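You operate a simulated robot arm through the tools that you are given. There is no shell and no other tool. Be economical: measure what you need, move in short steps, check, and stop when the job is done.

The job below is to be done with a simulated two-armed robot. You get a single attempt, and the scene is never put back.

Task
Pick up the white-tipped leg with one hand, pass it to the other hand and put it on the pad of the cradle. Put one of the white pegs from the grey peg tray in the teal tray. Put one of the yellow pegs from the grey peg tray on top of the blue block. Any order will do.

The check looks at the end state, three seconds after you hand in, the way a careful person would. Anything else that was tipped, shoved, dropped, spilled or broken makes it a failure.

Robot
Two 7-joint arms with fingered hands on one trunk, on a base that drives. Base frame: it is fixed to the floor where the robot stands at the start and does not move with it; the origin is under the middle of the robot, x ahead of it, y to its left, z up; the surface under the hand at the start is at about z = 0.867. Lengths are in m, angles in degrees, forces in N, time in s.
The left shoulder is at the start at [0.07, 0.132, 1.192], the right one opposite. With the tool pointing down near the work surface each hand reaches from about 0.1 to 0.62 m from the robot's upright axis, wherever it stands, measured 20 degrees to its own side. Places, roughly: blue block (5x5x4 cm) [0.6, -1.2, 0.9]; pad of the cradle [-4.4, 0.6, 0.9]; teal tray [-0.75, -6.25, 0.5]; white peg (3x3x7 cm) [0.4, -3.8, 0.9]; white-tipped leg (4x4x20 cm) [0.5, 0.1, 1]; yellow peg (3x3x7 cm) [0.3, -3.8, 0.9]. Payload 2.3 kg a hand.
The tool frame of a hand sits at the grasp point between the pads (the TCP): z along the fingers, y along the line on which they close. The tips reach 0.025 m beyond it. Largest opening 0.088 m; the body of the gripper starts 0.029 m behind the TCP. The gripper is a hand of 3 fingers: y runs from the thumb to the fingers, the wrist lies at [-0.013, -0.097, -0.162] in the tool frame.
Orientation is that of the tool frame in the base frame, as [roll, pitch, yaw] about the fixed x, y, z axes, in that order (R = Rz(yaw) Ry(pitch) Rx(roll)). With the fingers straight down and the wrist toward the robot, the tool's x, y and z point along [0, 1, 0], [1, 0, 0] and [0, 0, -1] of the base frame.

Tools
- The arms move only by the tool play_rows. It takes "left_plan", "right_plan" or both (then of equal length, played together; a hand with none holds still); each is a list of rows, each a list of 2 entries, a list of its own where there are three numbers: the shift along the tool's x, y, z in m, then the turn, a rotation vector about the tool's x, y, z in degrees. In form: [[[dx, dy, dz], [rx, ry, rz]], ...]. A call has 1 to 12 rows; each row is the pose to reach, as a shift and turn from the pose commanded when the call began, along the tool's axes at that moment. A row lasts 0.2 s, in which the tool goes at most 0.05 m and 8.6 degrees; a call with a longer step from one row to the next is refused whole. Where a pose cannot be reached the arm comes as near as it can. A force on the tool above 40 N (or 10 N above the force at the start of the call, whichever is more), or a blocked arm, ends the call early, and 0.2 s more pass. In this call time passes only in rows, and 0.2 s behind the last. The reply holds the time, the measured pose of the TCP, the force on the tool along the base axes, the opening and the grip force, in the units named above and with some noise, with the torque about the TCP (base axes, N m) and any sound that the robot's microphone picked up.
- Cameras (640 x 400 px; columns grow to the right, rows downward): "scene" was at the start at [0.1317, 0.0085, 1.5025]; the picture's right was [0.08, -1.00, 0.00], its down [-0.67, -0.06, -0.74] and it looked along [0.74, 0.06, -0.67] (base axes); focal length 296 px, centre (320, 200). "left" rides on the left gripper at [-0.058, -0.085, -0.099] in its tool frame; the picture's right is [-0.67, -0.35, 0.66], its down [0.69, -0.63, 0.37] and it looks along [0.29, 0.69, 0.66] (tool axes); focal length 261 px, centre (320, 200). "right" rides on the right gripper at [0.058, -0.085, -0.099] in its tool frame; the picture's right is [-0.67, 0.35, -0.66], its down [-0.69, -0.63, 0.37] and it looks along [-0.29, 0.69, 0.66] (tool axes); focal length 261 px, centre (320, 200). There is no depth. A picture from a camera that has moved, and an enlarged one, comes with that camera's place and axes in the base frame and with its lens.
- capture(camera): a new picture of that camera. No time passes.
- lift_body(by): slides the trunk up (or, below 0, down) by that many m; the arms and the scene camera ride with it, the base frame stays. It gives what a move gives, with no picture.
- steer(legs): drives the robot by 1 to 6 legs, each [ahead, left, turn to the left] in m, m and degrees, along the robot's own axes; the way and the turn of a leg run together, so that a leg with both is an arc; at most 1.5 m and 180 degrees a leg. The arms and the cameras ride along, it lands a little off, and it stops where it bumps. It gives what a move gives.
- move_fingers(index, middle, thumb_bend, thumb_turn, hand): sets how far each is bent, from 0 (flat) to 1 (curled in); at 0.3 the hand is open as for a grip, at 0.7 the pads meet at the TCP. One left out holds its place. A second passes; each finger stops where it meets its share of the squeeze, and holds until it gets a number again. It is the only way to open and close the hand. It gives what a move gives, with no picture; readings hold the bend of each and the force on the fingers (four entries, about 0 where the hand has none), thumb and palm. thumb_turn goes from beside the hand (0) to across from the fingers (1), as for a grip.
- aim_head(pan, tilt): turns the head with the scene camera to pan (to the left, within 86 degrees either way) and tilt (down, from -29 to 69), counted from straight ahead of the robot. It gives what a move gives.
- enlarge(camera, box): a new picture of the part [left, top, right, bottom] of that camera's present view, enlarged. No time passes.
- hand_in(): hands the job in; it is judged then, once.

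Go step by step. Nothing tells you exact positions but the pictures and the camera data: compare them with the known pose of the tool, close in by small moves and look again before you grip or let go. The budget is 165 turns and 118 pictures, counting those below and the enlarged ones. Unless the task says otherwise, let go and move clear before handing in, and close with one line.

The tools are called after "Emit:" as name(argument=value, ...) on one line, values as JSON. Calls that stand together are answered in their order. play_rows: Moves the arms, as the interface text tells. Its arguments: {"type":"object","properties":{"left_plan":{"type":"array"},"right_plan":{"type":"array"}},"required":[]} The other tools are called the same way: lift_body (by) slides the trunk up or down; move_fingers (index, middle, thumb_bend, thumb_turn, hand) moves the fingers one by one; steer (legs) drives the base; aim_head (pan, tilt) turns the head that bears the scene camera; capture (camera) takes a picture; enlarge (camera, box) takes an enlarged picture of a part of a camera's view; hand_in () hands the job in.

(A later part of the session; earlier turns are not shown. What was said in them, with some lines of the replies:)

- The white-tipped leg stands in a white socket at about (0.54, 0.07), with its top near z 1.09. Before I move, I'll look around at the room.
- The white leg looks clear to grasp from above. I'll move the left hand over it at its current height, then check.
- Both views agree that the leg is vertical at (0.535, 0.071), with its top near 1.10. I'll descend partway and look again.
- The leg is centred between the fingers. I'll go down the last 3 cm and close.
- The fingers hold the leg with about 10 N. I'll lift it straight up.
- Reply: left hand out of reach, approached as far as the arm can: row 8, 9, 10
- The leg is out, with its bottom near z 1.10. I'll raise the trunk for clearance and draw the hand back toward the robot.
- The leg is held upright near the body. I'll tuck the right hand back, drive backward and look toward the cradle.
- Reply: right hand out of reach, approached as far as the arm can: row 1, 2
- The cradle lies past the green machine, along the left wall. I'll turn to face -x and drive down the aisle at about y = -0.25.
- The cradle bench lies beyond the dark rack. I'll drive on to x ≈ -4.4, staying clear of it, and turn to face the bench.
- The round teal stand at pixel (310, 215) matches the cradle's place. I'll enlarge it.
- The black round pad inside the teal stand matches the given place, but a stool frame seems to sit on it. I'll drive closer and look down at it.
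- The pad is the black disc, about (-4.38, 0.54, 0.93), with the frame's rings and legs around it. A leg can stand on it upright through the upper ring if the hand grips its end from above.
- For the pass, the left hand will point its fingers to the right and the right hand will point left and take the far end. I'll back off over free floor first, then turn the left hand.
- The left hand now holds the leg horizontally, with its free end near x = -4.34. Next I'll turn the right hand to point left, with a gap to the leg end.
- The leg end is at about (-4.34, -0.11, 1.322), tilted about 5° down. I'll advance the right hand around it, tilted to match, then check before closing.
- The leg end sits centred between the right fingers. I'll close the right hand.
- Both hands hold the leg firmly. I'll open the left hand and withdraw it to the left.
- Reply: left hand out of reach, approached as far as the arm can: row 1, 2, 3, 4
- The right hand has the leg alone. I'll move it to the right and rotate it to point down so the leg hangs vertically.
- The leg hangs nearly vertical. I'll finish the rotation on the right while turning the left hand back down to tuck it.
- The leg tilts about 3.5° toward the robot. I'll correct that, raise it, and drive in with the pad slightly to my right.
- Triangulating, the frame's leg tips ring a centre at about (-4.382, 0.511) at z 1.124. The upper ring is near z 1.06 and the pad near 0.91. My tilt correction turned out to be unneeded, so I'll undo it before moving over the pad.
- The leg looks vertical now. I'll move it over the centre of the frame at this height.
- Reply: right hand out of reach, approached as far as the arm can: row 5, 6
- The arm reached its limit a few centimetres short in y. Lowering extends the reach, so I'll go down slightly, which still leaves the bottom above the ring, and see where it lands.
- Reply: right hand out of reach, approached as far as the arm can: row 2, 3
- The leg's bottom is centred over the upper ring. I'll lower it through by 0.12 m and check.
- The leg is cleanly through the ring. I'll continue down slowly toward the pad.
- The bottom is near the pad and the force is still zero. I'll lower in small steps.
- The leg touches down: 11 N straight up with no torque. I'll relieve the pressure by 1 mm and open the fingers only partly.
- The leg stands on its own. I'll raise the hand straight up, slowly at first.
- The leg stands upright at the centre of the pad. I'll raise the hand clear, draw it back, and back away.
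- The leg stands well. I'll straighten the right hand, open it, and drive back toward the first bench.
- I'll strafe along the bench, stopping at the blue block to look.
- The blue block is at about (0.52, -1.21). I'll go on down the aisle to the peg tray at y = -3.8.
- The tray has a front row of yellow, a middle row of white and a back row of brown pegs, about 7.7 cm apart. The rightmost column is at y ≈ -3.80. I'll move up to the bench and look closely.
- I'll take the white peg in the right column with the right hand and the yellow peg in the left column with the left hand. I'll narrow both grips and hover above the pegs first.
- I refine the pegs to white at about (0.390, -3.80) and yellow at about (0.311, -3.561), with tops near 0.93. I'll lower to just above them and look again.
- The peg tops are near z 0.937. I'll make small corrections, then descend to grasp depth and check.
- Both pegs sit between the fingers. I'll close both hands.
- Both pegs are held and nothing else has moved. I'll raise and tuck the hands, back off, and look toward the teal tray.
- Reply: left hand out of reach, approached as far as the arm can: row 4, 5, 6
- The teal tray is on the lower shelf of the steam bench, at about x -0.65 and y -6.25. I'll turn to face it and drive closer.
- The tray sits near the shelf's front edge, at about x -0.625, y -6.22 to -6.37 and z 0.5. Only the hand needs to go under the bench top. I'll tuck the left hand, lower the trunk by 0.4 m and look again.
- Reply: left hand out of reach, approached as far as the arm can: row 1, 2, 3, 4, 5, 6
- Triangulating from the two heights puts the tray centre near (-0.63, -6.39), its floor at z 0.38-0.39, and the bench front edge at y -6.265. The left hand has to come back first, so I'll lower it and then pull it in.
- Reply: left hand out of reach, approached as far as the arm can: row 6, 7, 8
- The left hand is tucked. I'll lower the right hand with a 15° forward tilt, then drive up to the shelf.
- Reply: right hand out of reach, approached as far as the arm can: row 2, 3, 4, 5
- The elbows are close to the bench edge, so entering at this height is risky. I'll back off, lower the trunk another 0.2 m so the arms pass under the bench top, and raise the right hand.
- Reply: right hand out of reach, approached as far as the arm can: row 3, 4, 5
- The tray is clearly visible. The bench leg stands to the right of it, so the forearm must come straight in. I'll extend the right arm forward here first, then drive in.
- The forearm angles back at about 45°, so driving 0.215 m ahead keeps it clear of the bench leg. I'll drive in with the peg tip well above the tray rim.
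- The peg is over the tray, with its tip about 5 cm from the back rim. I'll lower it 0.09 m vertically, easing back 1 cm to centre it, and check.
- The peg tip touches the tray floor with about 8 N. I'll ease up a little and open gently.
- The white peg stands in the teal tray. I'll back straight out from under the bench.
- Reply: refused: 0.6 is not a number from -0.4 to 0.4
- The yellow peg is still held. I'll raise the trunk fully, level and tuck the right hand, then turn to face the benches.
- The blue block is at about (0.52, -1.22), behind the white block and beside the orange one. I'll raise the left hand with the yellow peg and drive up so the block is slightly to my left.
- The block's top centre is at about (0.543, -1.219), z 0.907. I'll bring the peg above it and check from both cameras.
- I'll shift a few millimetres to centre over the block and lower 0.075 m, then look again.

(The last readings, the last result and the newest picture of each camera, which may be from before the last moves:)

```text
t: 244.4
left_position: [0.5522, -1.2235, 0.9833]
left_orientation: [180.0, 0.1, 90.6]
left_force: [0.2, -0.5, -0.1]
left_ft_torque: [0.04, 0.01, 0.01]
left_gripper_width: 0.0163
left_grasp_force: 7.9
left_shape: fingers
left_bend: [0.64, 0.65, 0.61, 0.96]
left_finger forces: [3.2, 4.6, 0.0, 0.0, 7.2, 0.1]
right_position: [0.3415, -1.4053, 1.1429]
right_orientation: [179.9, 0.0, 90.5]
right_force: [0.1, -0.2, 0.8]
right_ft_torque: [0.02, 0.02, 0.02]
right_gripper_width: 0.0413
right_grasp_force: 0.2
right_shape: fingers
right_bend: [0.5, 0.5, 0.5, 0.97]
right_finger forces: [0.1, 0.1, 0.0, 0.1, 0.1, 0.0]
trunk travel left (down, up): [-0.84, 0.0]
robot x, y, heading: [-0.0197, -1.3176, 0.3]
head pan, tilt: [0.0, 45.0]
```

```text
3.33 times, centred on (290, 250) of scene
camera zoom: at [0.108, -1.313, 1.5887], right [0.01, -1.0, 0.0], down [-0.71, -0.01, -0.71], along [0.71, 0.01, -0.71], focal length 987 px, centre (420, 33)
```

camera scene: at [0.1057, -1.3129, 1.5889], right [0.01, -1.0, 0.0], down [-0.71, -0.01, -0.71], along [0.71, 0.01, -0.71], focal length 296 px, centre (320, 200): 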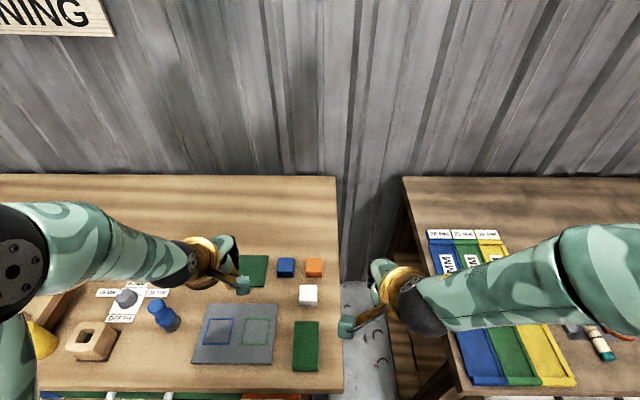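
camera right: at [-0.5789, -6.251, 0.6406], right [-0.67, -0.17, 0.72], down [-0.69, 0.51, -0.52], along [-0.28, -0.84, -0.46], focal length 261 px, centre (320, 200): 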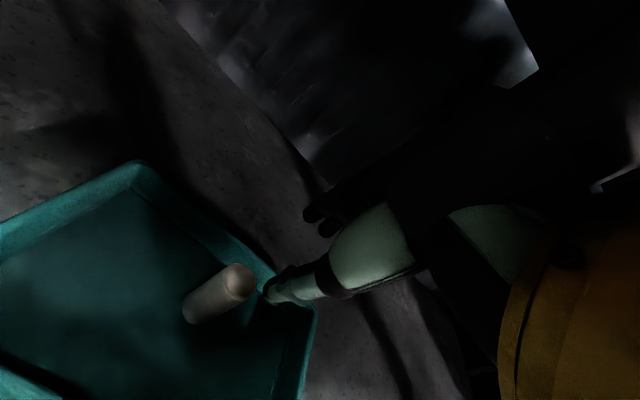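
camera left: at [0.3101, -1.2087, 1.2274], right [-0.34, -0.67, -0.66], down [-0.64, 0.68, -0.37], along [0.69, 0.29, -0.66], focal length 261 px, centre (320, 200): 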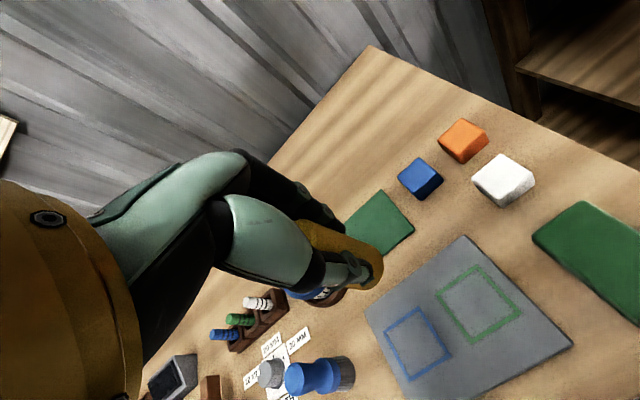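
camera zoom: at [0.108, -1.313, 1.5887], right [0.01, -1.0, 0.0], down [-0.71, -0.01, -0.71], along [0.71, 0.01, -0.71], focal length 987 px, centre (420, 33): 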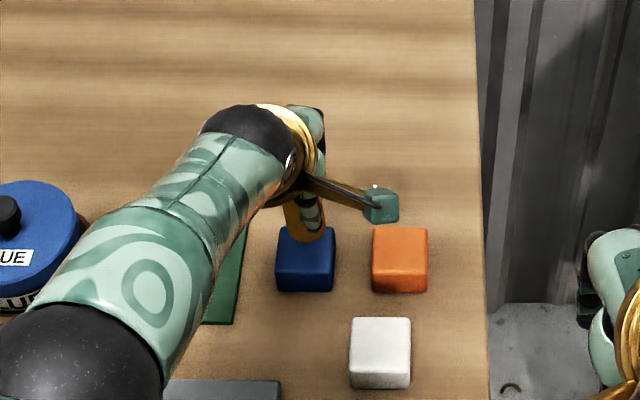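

The peg is centred over the block within a few millimetres. I'll lower in small steps to contact.

Emit:
play_rows(left_plan=[[[0, -0.002, 0.005], [0, 0, 0]], [[0, -0.002, 0.01], [0, 0, 0]], [[0, -0.002, 0.014], [0, 0, 0]]])

Emit:
play_rows(left_plan=[[[0, 0, 0.002], [0, 0, 0]], [[0, 0, 0.004], [0, 0, 0]]])

```text
t: 245.2
left_position: [0.5505, -1.2236, 0.9699]
left_orientation: [180.0, 0.0, 90.6]
left_force: [-0.5, -0.5, 0.0]
left_ft_torque: [-0.04, 0.01, 0.0]
left_gripper_width: 0.016
left_grasp_force: 7.5
left_shape: fingers
left_bend: [0.64, 0.65, 0.61, 0.96]
left_finger forces: [3.3, 4.6, 0.1, 0.0, 7.2, 0.1]
right_position: [0.3414, -1.4054, 1.1428]
right_orientation: [180.0, 0.1, 90.5]
right_force: [-0.9, 1.3, -0.8]
right_ft_torque: [0.01, -0.03, 0.02]
right_gripper_width: 0.0411
right_grasp_force: 0.1
right_shape: fingers
right_bend: [0.5, 0.5, 0.5, 0.97]
right_finger forces: [0.0, 0.0, 0.1, 0.0, 0.0, 0.0]
trunk travel left (down, up): [-0.84, 0.0]
robot x, y, heading: [-0.0221, -1.3154, 0.3]
head pan, tilt: [0.0, 45.0]
```

```text
t: 245.8
left_position: [0.5498, -1.2241, 0.9662]
left_orientation: [180.0, 0.0, 90.5]
left_force: [-1.0, 0.4, 0.0]
left_ft_torque: [0.0, -0.01, 0.02]
left_gripper_width: 0.016
left_grasp_force: 7.2
left_shape: fingers
left_bend: [0.64, 0.65, 0.61, 0.96]
left_finger forces: [3.3, 4.6, 0.1, 0.0, 7.2, 0.0]
right_position: [0.3414, -1.4041, 1.1429]
right_orientation: [179.9, 0.0, 90.6]
right_force: [0.3, -0.4, -0.2]
right_ft_torque: [0.05, 0.03, 0.0]
right_gripper_width: 0.0416
right_grasp_force: 0.0
right_shape: fingers
right_bend: [0.5, 0.5, 0.5, 0.97]
right_finger forces: [0.0, 0.1, 0.0, 0.1, 0.0, 0.0]
trunk travel left (down, up): [-0.84, 0.0]
robot x, y, heading: [-0.0235, -1.314, 0.5]
head pan, tilt: [0.0, 45.0]
```

Emit:
play_rows(left_plan=[[[0, 0, 0.002], [0, 0, 0]], [[0, 0, 0.004], [0, 0, 0]]])

Emit:
enlarge(camera="left", box=[290, 200, 450, 320])

```text
t: 246.4
left_position: [0.5486, -1.2231, 0.9624]
left_orientation: [-179.9, 0.0, 90.5]
left_force: [-0.5, -0.8, 0.1]
left_ft_torque: [0.01, 0.02, 0.0]
left_gripper_width: 0.0163
left_grasp_force: 7.4
left_shape: fingers
left_bend: [0.64, 0.65, 0.61, 0.96]
left_finger forces: [3.3, 4.6, 0.0, 0.0, 7.1, 0.1]
right_position: [0.3408, -1.405, 1.1429]
right_orientation: [180.0, 0.0, 90.6]
right_force: [0.1, -0.5, -0.3]
right_ft_torque: [0.02, 0.01, -0.01]
right_gripper_width: 0.0415
right_grasp_force: 0.0
right_shape: fingers
right_bend: [0.5, 0.5, 0.5, 0.97]
right_finger forces: [0.1, 0.0, 0.0, 0.1, 0.1, 0.0]
trunk travel left (down, up): [-0.84, 0.0]
robot x, y, heading: [-0.0245, -1.3145, 0.4]
head pan, tilt: [0.0, 45.0]
```

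```text
3.33 times, centred on (370, 260) of left
camera zoom: at [0.4624, -1.2837, 1.0624], right [-0.34, -0.67, -0.66], down [-0.64, 0.68, -0.37], along [0.69, 0.29, -0.66], focal length 869 px, centre (153, 0)
```

zoom: 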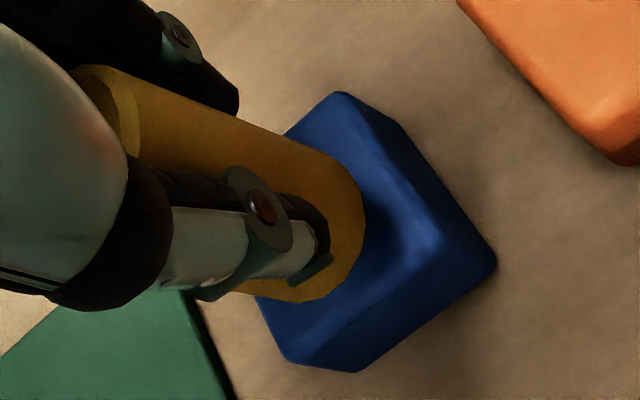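

Emit:
play_rows(left_plan=[[[0, 0, 0.002], [0, 0, 0]], [[0, 0, 0.004], [0, 0, 0]]])

Emit:
play_rows(left_plan=[[[0, 0, 0.002], [0, 0, 0]], [[0, 0, 0.004], [0, 0, 0]]])

```text
t: 247.0
left_position: [0.5473, -1.222, 0.9587]
left_orientation: [-179.9, 0.0, 90.5]
left_force: [0.1, 0.6, -0.1]
left_ft_torque: [0.02, -0.02, 0.01]
left_gripper_width: 0.016
left_grasp_force: 7.3
left_shape: fingers
left_bend: [0.64, 0.65, 0.61, 0.96]
left_finger forces: [3.2, 4.6, 0.0, 0.1, 7.1, 0.1]
left hand out of reach, approached as far as the arm can: row 2
right_position: [0.3405, -1.4056, 1.1434]
right_orientation: [180.0, 0.0, 90.6]
right_force: [-0.1, 0.4, 0.2]
right_ft_torque: [-0.02, 0.01, -0.02]
right_gripper_width: 0.0413
right_grasp_force: 0.0
right_shape: fingers
right_bend: [0.5, 0.5, 0.5, 0.97]
right_finger forces: [0.0, 0.1, 0.0, 0.1, 0.0, 0.0]
trunk travel left (down, up): [-0.84, 0.0]
robot x, y, heading: [-0.0221, -1.313, 0.4]
head pan, tilt: [0.0, 45.0]
```

```text
t: 247.6
left_position: [0.5454, -1.2229, 0.955]
left_orientation: [180.0, 0.0, 90.6]
left_force: [0.4, 0.3, -0.7]
left_ft_torque: [0.01, 0.01, -0.01]
left_gripper_width: 0.0161
left_grasp_force: 7.5
left_shape: fingers
left_bend: [0.64, 0.65, 0.61, 0.96]
left_finger forces: [3.4, 4.5, 0.0, 0.1, 7.3, 0.0]
right_position: [0.3407, -1.4053, 1.1429]
right_orientation: [-180.0, 0.0, 90.6]
right_force: [0.3, 0.1, 0.7]
right_ft_torque: [-0.03, 0.0, 0.03]
right_gripper_width: 0.0414
right_grasp_force: 0.1
right_shape: fingers
right_bend: [0.5, 0.5, 0.5, 0.97]
right_finger forces: [0.0, 0.0, 0.0, 0.0, 0.1, 0.0]
trunk travel left (down, up): [-0.84, 0.0]
robot x, y, heading: [-0.0171, -1.3154, 0.4]
head pan, tilt: [0.0, 45.0]
```

The arm is near its reach limit, so I'll use the trunk for the last millimetres. First I'll check the alignment.

Emit:
lift_body(by=-0.004)

Emit:
enlarge(camera="left", box=[290, 200, 450, 320])

```text
t: 248.1
left_position: [0.5465, -1.2222, 0.9506]
left_orientation: [180.0, 0.0, 90.4]
left_force: [-1.2, -0.3, 0.2]
left_ft_torque: [-0.04, 0.01, 0.0]
left_gripper_width: 0.0158
left_grasp_force: 8.1
left_shape: fingers
left_bend: [0.64, 0.65, 0.61, 0.96]
left_finger forces: [3.3, 4.6, 0.1, 0.1, 7.2, 0.1]
right_position: [0.3398, -1.4051, 1.1385]
right_orientation: [-180.0, 0.0, 90.7]
right_force: [-0.7, -0.5, 0.1]
right_ft_torque: [-0.03, -0.01, -0.02]
right_gripper_width: 0.0411
right_grasp_force: 0.1
right_shape: fingers
right_bend: [0.5, 0.5, 0.5, 0.97]
right_finger forces: [0.1, 0.0, 0.0, 0.1, 0.0, 0.1]
trunk travel left (down, up): [-0.836, 0.004]
robot x, y, heading: [-0.0222, -1.3172, 0.6]
head pan, tilt: [0.0, 45.0]
```

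```text
3.33 times, centred on (370, 260) of left
camera zoom: at [0.4602, -1.2828, 1.0511], right [-0.34, -0.67, -0.66], down [-0.64, 0.68, -0.37], along [0.69, 0.29, -0.66], focal length 869 px, centre (153, 0)
```

zoom: 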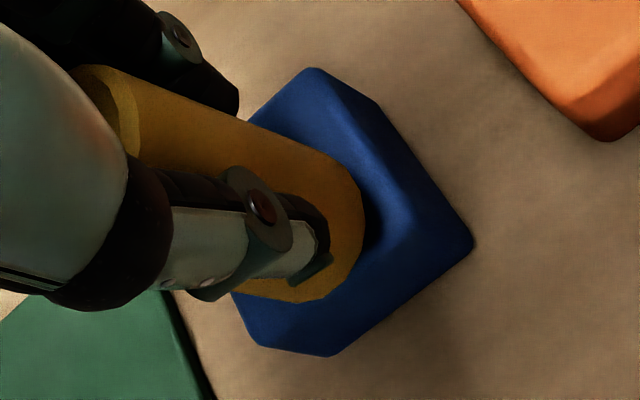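

The peg is about 6 mm short and 4 mm left of centre. I'll lift the arm 4 cm, apply the correction there, and lower with the trunk instead.

Emit:
play_rows(left_plan=[[[0, 0, -0.02], [0, 0, 0]], [[-0.002, 0.003, -0.04], [0, 0, 0]], [[-0.004, 0.006, -0.05], [0, 0, 0]], [[-0.004, 0.006, -0.05], [0, 0, 0]]])

Emit:
lift_body(by=-0.046)

Emit:
enlarge(camera="left", box=[290, 200, 450, 320])

Emit:
enlarge(camera="scene", box=[230, 170, 350, 290])

```text
t: 249.1
left_position: [0.5525, -1.2272, 1.0027]
left_orientation: [180.0, 0.0, 90.5]
left_force: [0.2, 0.0, -0.1]
left_ft_torque: [0.03, 0.01, -0.03]
left_gripper_width: 0.0156
left_grasp_force: 8.0
left_shape: fingers
left_bend: [0.65, 0.65, 0.61, 0.96]
left_finger forces: [3.3, 4.6, 0.0, 0.0, 7.2, 0.0]
right_position: [0.341, -1.4047, 1.1399]
right_orientation: [-179.9, 0.0, 90.7]
right_force: [0.3, 0.4, 0.0]
right_ft_torque: [0.02, 0.01, 0.03]
right_gripper_width: 0.0415
right_grasp_force: 0.1
right_shape: fingers
right_bend: [0.5, 0.5, 0.5, 0.97]
right_finger forces: [0.0, 0.0, 0.1, 0.0, 0.1, 0.0]
trunk travel left (down, up): [-0.836, 0.004]
robot x, y, heading: [-0.0234, -1.3135, 0.3]
head pan, tilt: [0.0, 45.0]
```

```text
t: 250.0
left_position: [0.5527, -1.2278, 0.9549]
left_orientation: [180.0, 0.0, 90.5]
left_force: [0.4, -0.9, -0.2]
left_ft_torque: [-0.01, 0.0, 0.0]
left_gripper_width: 0.0161
left_grasp_force: 7.9
left_shape: fingers
left_bend: [0.65, 0.65, 0.61, 0.96]
left_finger forces: [3.3, 4.6, 0.1, 0.1, 7.1, 0.0]
right_position: [0.3411, -1.4043, 1.0926]
right_orientation: [-180.0, 0.0, 90.6]
right_force: [0.0, -0.4, -0.2]
right_ft_torque: [0.01, 0.02, -0.01]
right_gripper_width: 0.0412
right_grasp_force: 0.0
right_shape: fingers
right_bend: [0.5, 0.5, 0.5, 0.97]
right_finger forces: [0.0, 0.1, 0.1, 0.0, 0.1, 0.0]
trunk travel left (down, up): [-0.79, 0.05]
robot x, y, heading: [-0.0196, -1.3148, 0.5]
head pan, tilt: [0.0, 45.0]
```

```text
3.33 times, centred on (370, 260) of left
camera zoom: at [0.4664, -1.2879, 1.0555], right [-0.34, -0.67, -0.66], down [-0.64, 0.68, -0.37], along [0.69, 0.29, -0.66], focal length 869 px, centre (153, 0)
```

zoom: 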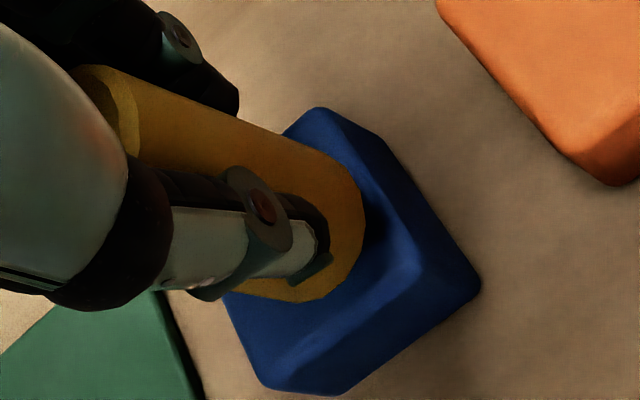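

```text
3.33 times, centred on (290, 230) of scene
camera zoom: at [0.1078, -1.313, 1.5387], right [0.01, -1.0, 0.0], down [-0.71, -0.01, -0.71], along [0.71, 0.01, -0.71], focal length 987 px, centre (420, 100)
```

zoom: 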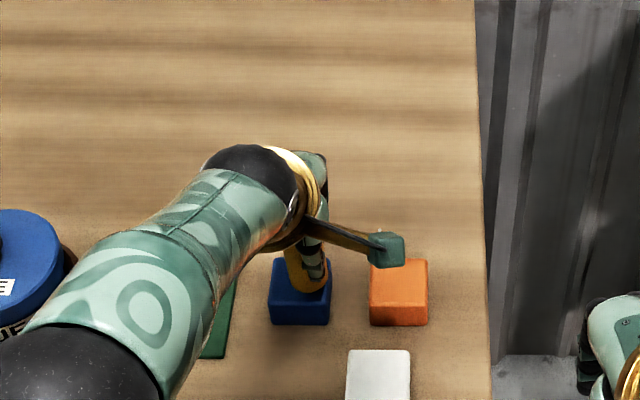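

The peg is now well centred on the block. I'll lower with the trunk in small steps until contact.

Emit:
lift_body(by=-0.007)

Emit:
lift_body(by=-0.003)

```text
t: 250.6
left_position: [0.552, -1.2278, 0.9482]
left_orientation: [180.0, 0.1, 90.5]
left_force: [0.1, -0.1, -0.2]
left_ft_torque: [0.0, 0.0, 0.0]
left_gripper_width: 0.0159
left_grasp_force: 8.0
left_shape: fingers
left_bend: [0.65, 0.65, 0.61, 0.96]
left_finger forces: [3.3, 4.7, 0.0, 0.0, 7.0, 0.0]
right_position: [0.3415, -1.4066, 1.0857]
right_orientation: [180.0, 0.0, 90.6]
right_force: [-0.3, -0.2, 0.0]
right_ft_torque: [0.0, -0.01, -0.02]
right_gripper_width: 0.0412
right_grasp_force: 0.1
right_shape: fingers
right_bend: [0.5, 0.5, 0.5, 0.97]
right_finger forces: [0.1, 0.0, 0.1, 0.0, 0.0, 0.0]
trunk travel left (down, up): [-0.783, 0.057]
robot x, y, heading: [-0.0229, -1.3194, 0.7]
head pan, tilt: [0.0, 45.0]
```

```text
t: 251.1
left_position: [0.5525, -1.2286, 0.9463]
left_orientation: [179.9, -0.1, 90.4]
left_force: [-0.2, -1.2, 2.2]
left_ft_torque: [-0.02, -0.01, 0.01]
left_gripper_width: 0.016
left_grasp_force: 8.4
left_shape: fingers
left_bend: [0.65, 0.65, 0.61, 0.96]
left_finger forces: [3.5, 5.2, 0.0, 0.1, 7.8, 0.0]
right_position: [0.3396, -1.4043, 1.0828]
right_orientation: [180.0, 0.0, 90.7]
right_force: [-0.7, 0.3, -0.1]
right_ft_torque: [0.03, 0.01, 0.03]
right_gripper_width: 0.0412
right_grasp_force: 0.0
right_shape: fingers
right_bend: [0.5, 0.5, 0.5, 0.97]
right_finger forces: [0.0, 0.0, 0.0, 0.0, 0.0, 0.0]
trunk travel left (down, up): [-0.78, 0.06]
robot x, y, heading: [-0.0197, -1.3136, 0.7]
head pan, tilt: [0.0, 45.0]
```

There is light contact (2 N) on the block. I'll check once more and then release.

Emit:
enlarge(camera="left", box=[290, 200, 450, 320])

Emit:
move_fingers(hand="left", index=0.52, middle=0.52, thumb_bend=0.49)

Emit:
enlarge(camera="left", box=[240, 180, 450, 320])

```text
3.33 times, centred on (370, 260) of left
camera zoom: at [0.466, -1.2885, 1.046], right [-0.34, -0.67, -0.66], down [-0.64, 0.68, -0.37], along [0.69, 0.29, -0.66], focal length 869 px, centre (153, 0)
```

zoom: 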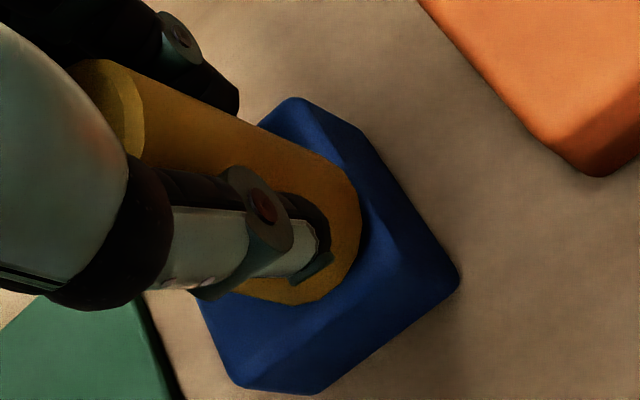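

```text
t: 252.1
left_position: [0.5525, -1.2283, 0.9465]
left_orientation: [-180.0, 0.0, 90.5]
left_force: [-0.8, 0.4, -0.2]
left_ft_torque: [0.02, -0.03, -0.02]
left_gripper_width: 0.0398
left_grasp_force: 0.1
left_shape: fingers
left_bend: [0.52, 0.52, 0.49, 0.97]
left_finger forces: [0.0, 0.1, 0.1, 0.0, 0.1, 0.1]
right_position: [0.3403, -1.4052, 1.0834]
right_orientation: [180.0, 0.0, 90.6]
right_force: [0.2, 0.0, 0.7]
right_ft_torque: [0.03, 0.01, 0.04]
right_gripper_width: 0.0411
right_grasp_force: 0.0
right_shape: fingers
right_bend: [0.5, 0.5, 0.5, 0.97]
right_finger forces: [0.1, 0.1, 0.0, 0.1, 0.1, 0.0]
trunk travel left (down, up): [-0.78, 0.06]
robot x, y, heading: [-0.0212, -1.3164, 0.7]
head pan, tilt: [0.0, 45.0]
```

```text
2.86 times, centred on (345, 250) of left
camera zoom: at [0.4665, -1.2879, 1.0454], right [-0.34, -0.67, -0.66], down [-0.64, 0.68, -0.37], along [0.69, 0.29, -0.66], focal length 745 px, centre (249, 57)
```

zoom: 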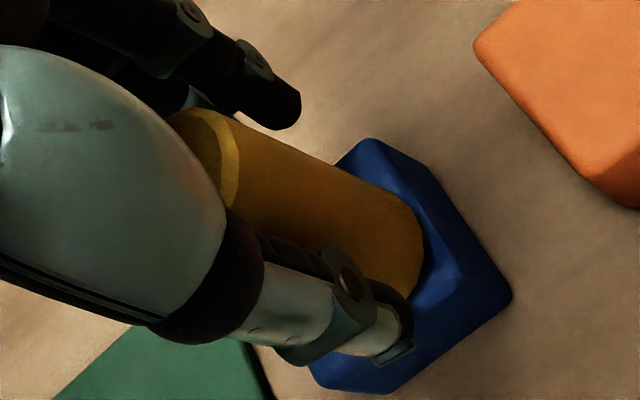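

The peg stands on the block and the fingers show no force. I'll lift the hand straight up with the trunk, then with the arm.

Emit:
lift_body(by=0.06)

Emit:
play_rows(left_plan=[[[0, 0, -0.03], [0, 0, 0]], [[0, 0, -0.06], [0, 0, 0]], [[0, 0, -0.09], [0, 0, 0]], [[0, -0.04, -0.11], [0, 0, 0]], [[0, -0.08, -0.12], [0, 0, 0]], [[0, -0.12, -0.12], [0, 0, 0]]])

Emit:
enlarge(camera="scene", box=[230, 190, 350, 310])

Emit:
capture(camera="left")

```text
t: 253.1
left_position: [0.5526, -1.2287, 1.0062]
left_orientation: [-179.9, 0.0, 90.5]
left_force: [-0.3, 0.5, 0.0]
left_ft_torque: [0.0, 0.02, -0.02]
left_gripper_width: 0.0399
left_grasp_force: 0.1
left_shape: fingers
left_bend: [0.52, 0.52, 0.49, 0.97]
left_finger forces: [0.0, 0.1, 0.1, 0.0, 0.0, 0.1]
right_position: [0.341, -1.4056, 1.143]
right_orientation: [180.0, 0.1, 90.6]
right_force: [0.9, 0.5, 0.2]
right_ft_torque: [-0.01, 0.02, 0.03]
right_gripper_width: 0.0416
right_grasp_force: 0.0
right_shape: fingers
right_bend: [0.5, 0.5, 0.5, 0.97]
right_finger forces: [0.0, 0.0, 0.1, 0.0, 0.0, 0.0]
trunk travel left (down, up): [-0.84, 0.0]
robot x, y, heading: [-0.0223, -1.314, 0.3]
head pan, tilt: [0.0, 45.0]
```

```text
t: 254.5
left_position: [0.4329, -1.2285, 1.1262]
left_orientation: [180.0, 0.2, 90.8]
left_force: [-0.8, 0.6, 0.0]
left_ft_torque: [0.03, -0.04, 0.0]
left_gripper_width: 0.0405
left_grasp_force: 0.0
left_shape: fingers
left_bend: [0.52, 0.52, 0.49, 0.97]
left_finger forces: [0.1, 0.1, 0.0, 0.0, 0.1, 0.0]
right_position: [0.3397, -1.4056, 1.1438]
right_orientation: [179.9, 0.0, 90.7]
right_force: [0.0, -0.1, 0.2]
right_ft_torque: [0.0, 0.0, 0.0]
right_gripper_width: 0.0411
right_grasp_force: 0.2
right_shape: fingers
right_bend: [0.5, 0.5, 0.5, 0.97]
right_finger forces: [0.0, 0.1, 0.0, 0.0, 0.0, 0.1]
trunk travel left (down, up): [-0.84, 0.0]
robot x, y, heading: [-0.0232, -1.3156, 0.6]
head pan, tilt: [0.0, 45.0]
```

```text
3.33 times, centred on (290, 250) of scene
camera zoom: at [0.1068, -1.3129, 1.5888], right [0.01, -1.0, 0.0], down [-0.71, -0.01, -0.71], along [0.71, 0.01, -0.71], focal length 987 px, centre (420, 33)
```

zoom: 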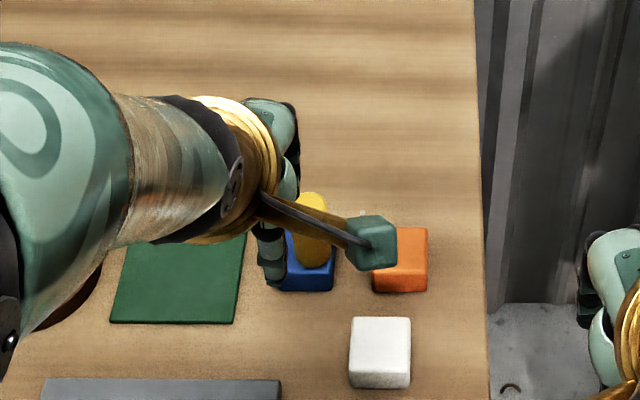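

```text
16 pictures are left
camera left: at [0.3465, -1.2884, 1.2264], right [-0.34, -0.68, -0.65], down [-0.64, 0.68, -0.37], along [0.69, 0.29, -0.66], focal length 261 px, centre (320, 200)
```

left: 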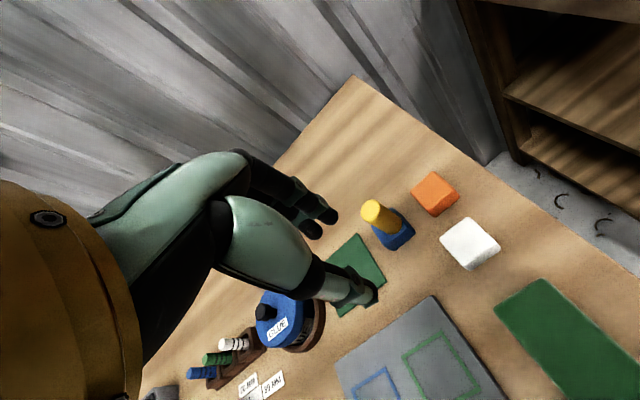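

The yellow peg stands on the blue block. I'll back away from the bench for a last look.

Emit:
steer(legs=[[-0.45, 0, 0]])

Emit:
enlarge(camera="scene", box=[200, 80, 400, 220])

```text
t: 257.2
left_position: [-0.0141, -1.2335, 1.1253]
left_orientation: [-179.8, 0.3, 90.6]
left_force: [0.7, 1.7, 0.0]
left_ft_torque: [0.04, 0.03, 0.0]
left_gripper_width: 0.04
left_grasp_force: 0.0
left_shape: fingers
left_bend: [0.52, 0.52, 0.49, 0.97]
left_finger forces: [0.1, 0.0, 0.0, 0.0, 0.0, 0.0]
right_position: [-0.1049, -1.4093, 1.1434]
right_orientation: [-179.8, 0.0, 90.6]
right_force: [0.0, 0.1, 0.1]
right_ft_torque: [-0.02, -0.02, -0.01]
right_gripper_width: 0.0412
right_grasp_force: 0.2
right_shape: fingers
right_bend: [0.5, 0.5, 0.5, 0.97]
right_finger forces: [0.1, 0.0, 0.0, 0.1, 0.0, 0.1]
trunk travel left (down, up): [-0.84, 0.0]
robot x, y, heading: [-0.4725, -1.3215, 0.4]
head pan, tilt: [0.0, 45.0]
```

```text
2.86 times, centred on (300, 150) of scene
camera zoom: at [-0.3379, -1.3172, 1.5885], right [0.01, -1.0, 0.0], down [-0.71, -0.01, -0.71], along [0.71, 0.01, -0.71], focal length 846 px, centre (377, 343)
```

zoom: 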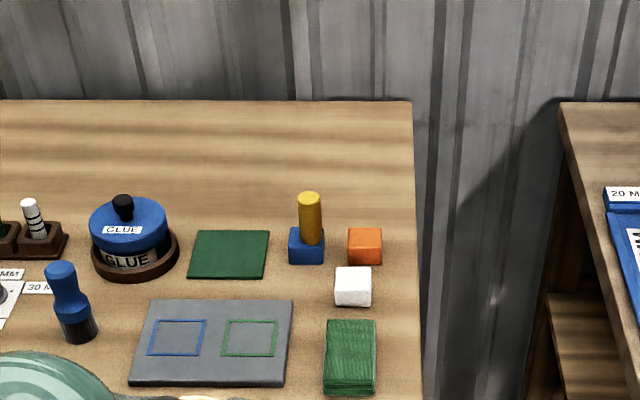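

Everything is in place, both hands are empty and clear, and nothing else has moved. I'm handing in.

Emit:
hand_in()

```text
The job is handed in.
```

I've handed in the job, and my last views showed all three items in place with nothing else disturbed. The leg, passed from the left hand to the right, stands white tip down on the cradle's black pad. One white peg stands in the teal tray, and one yellow peg stands on the blue block.
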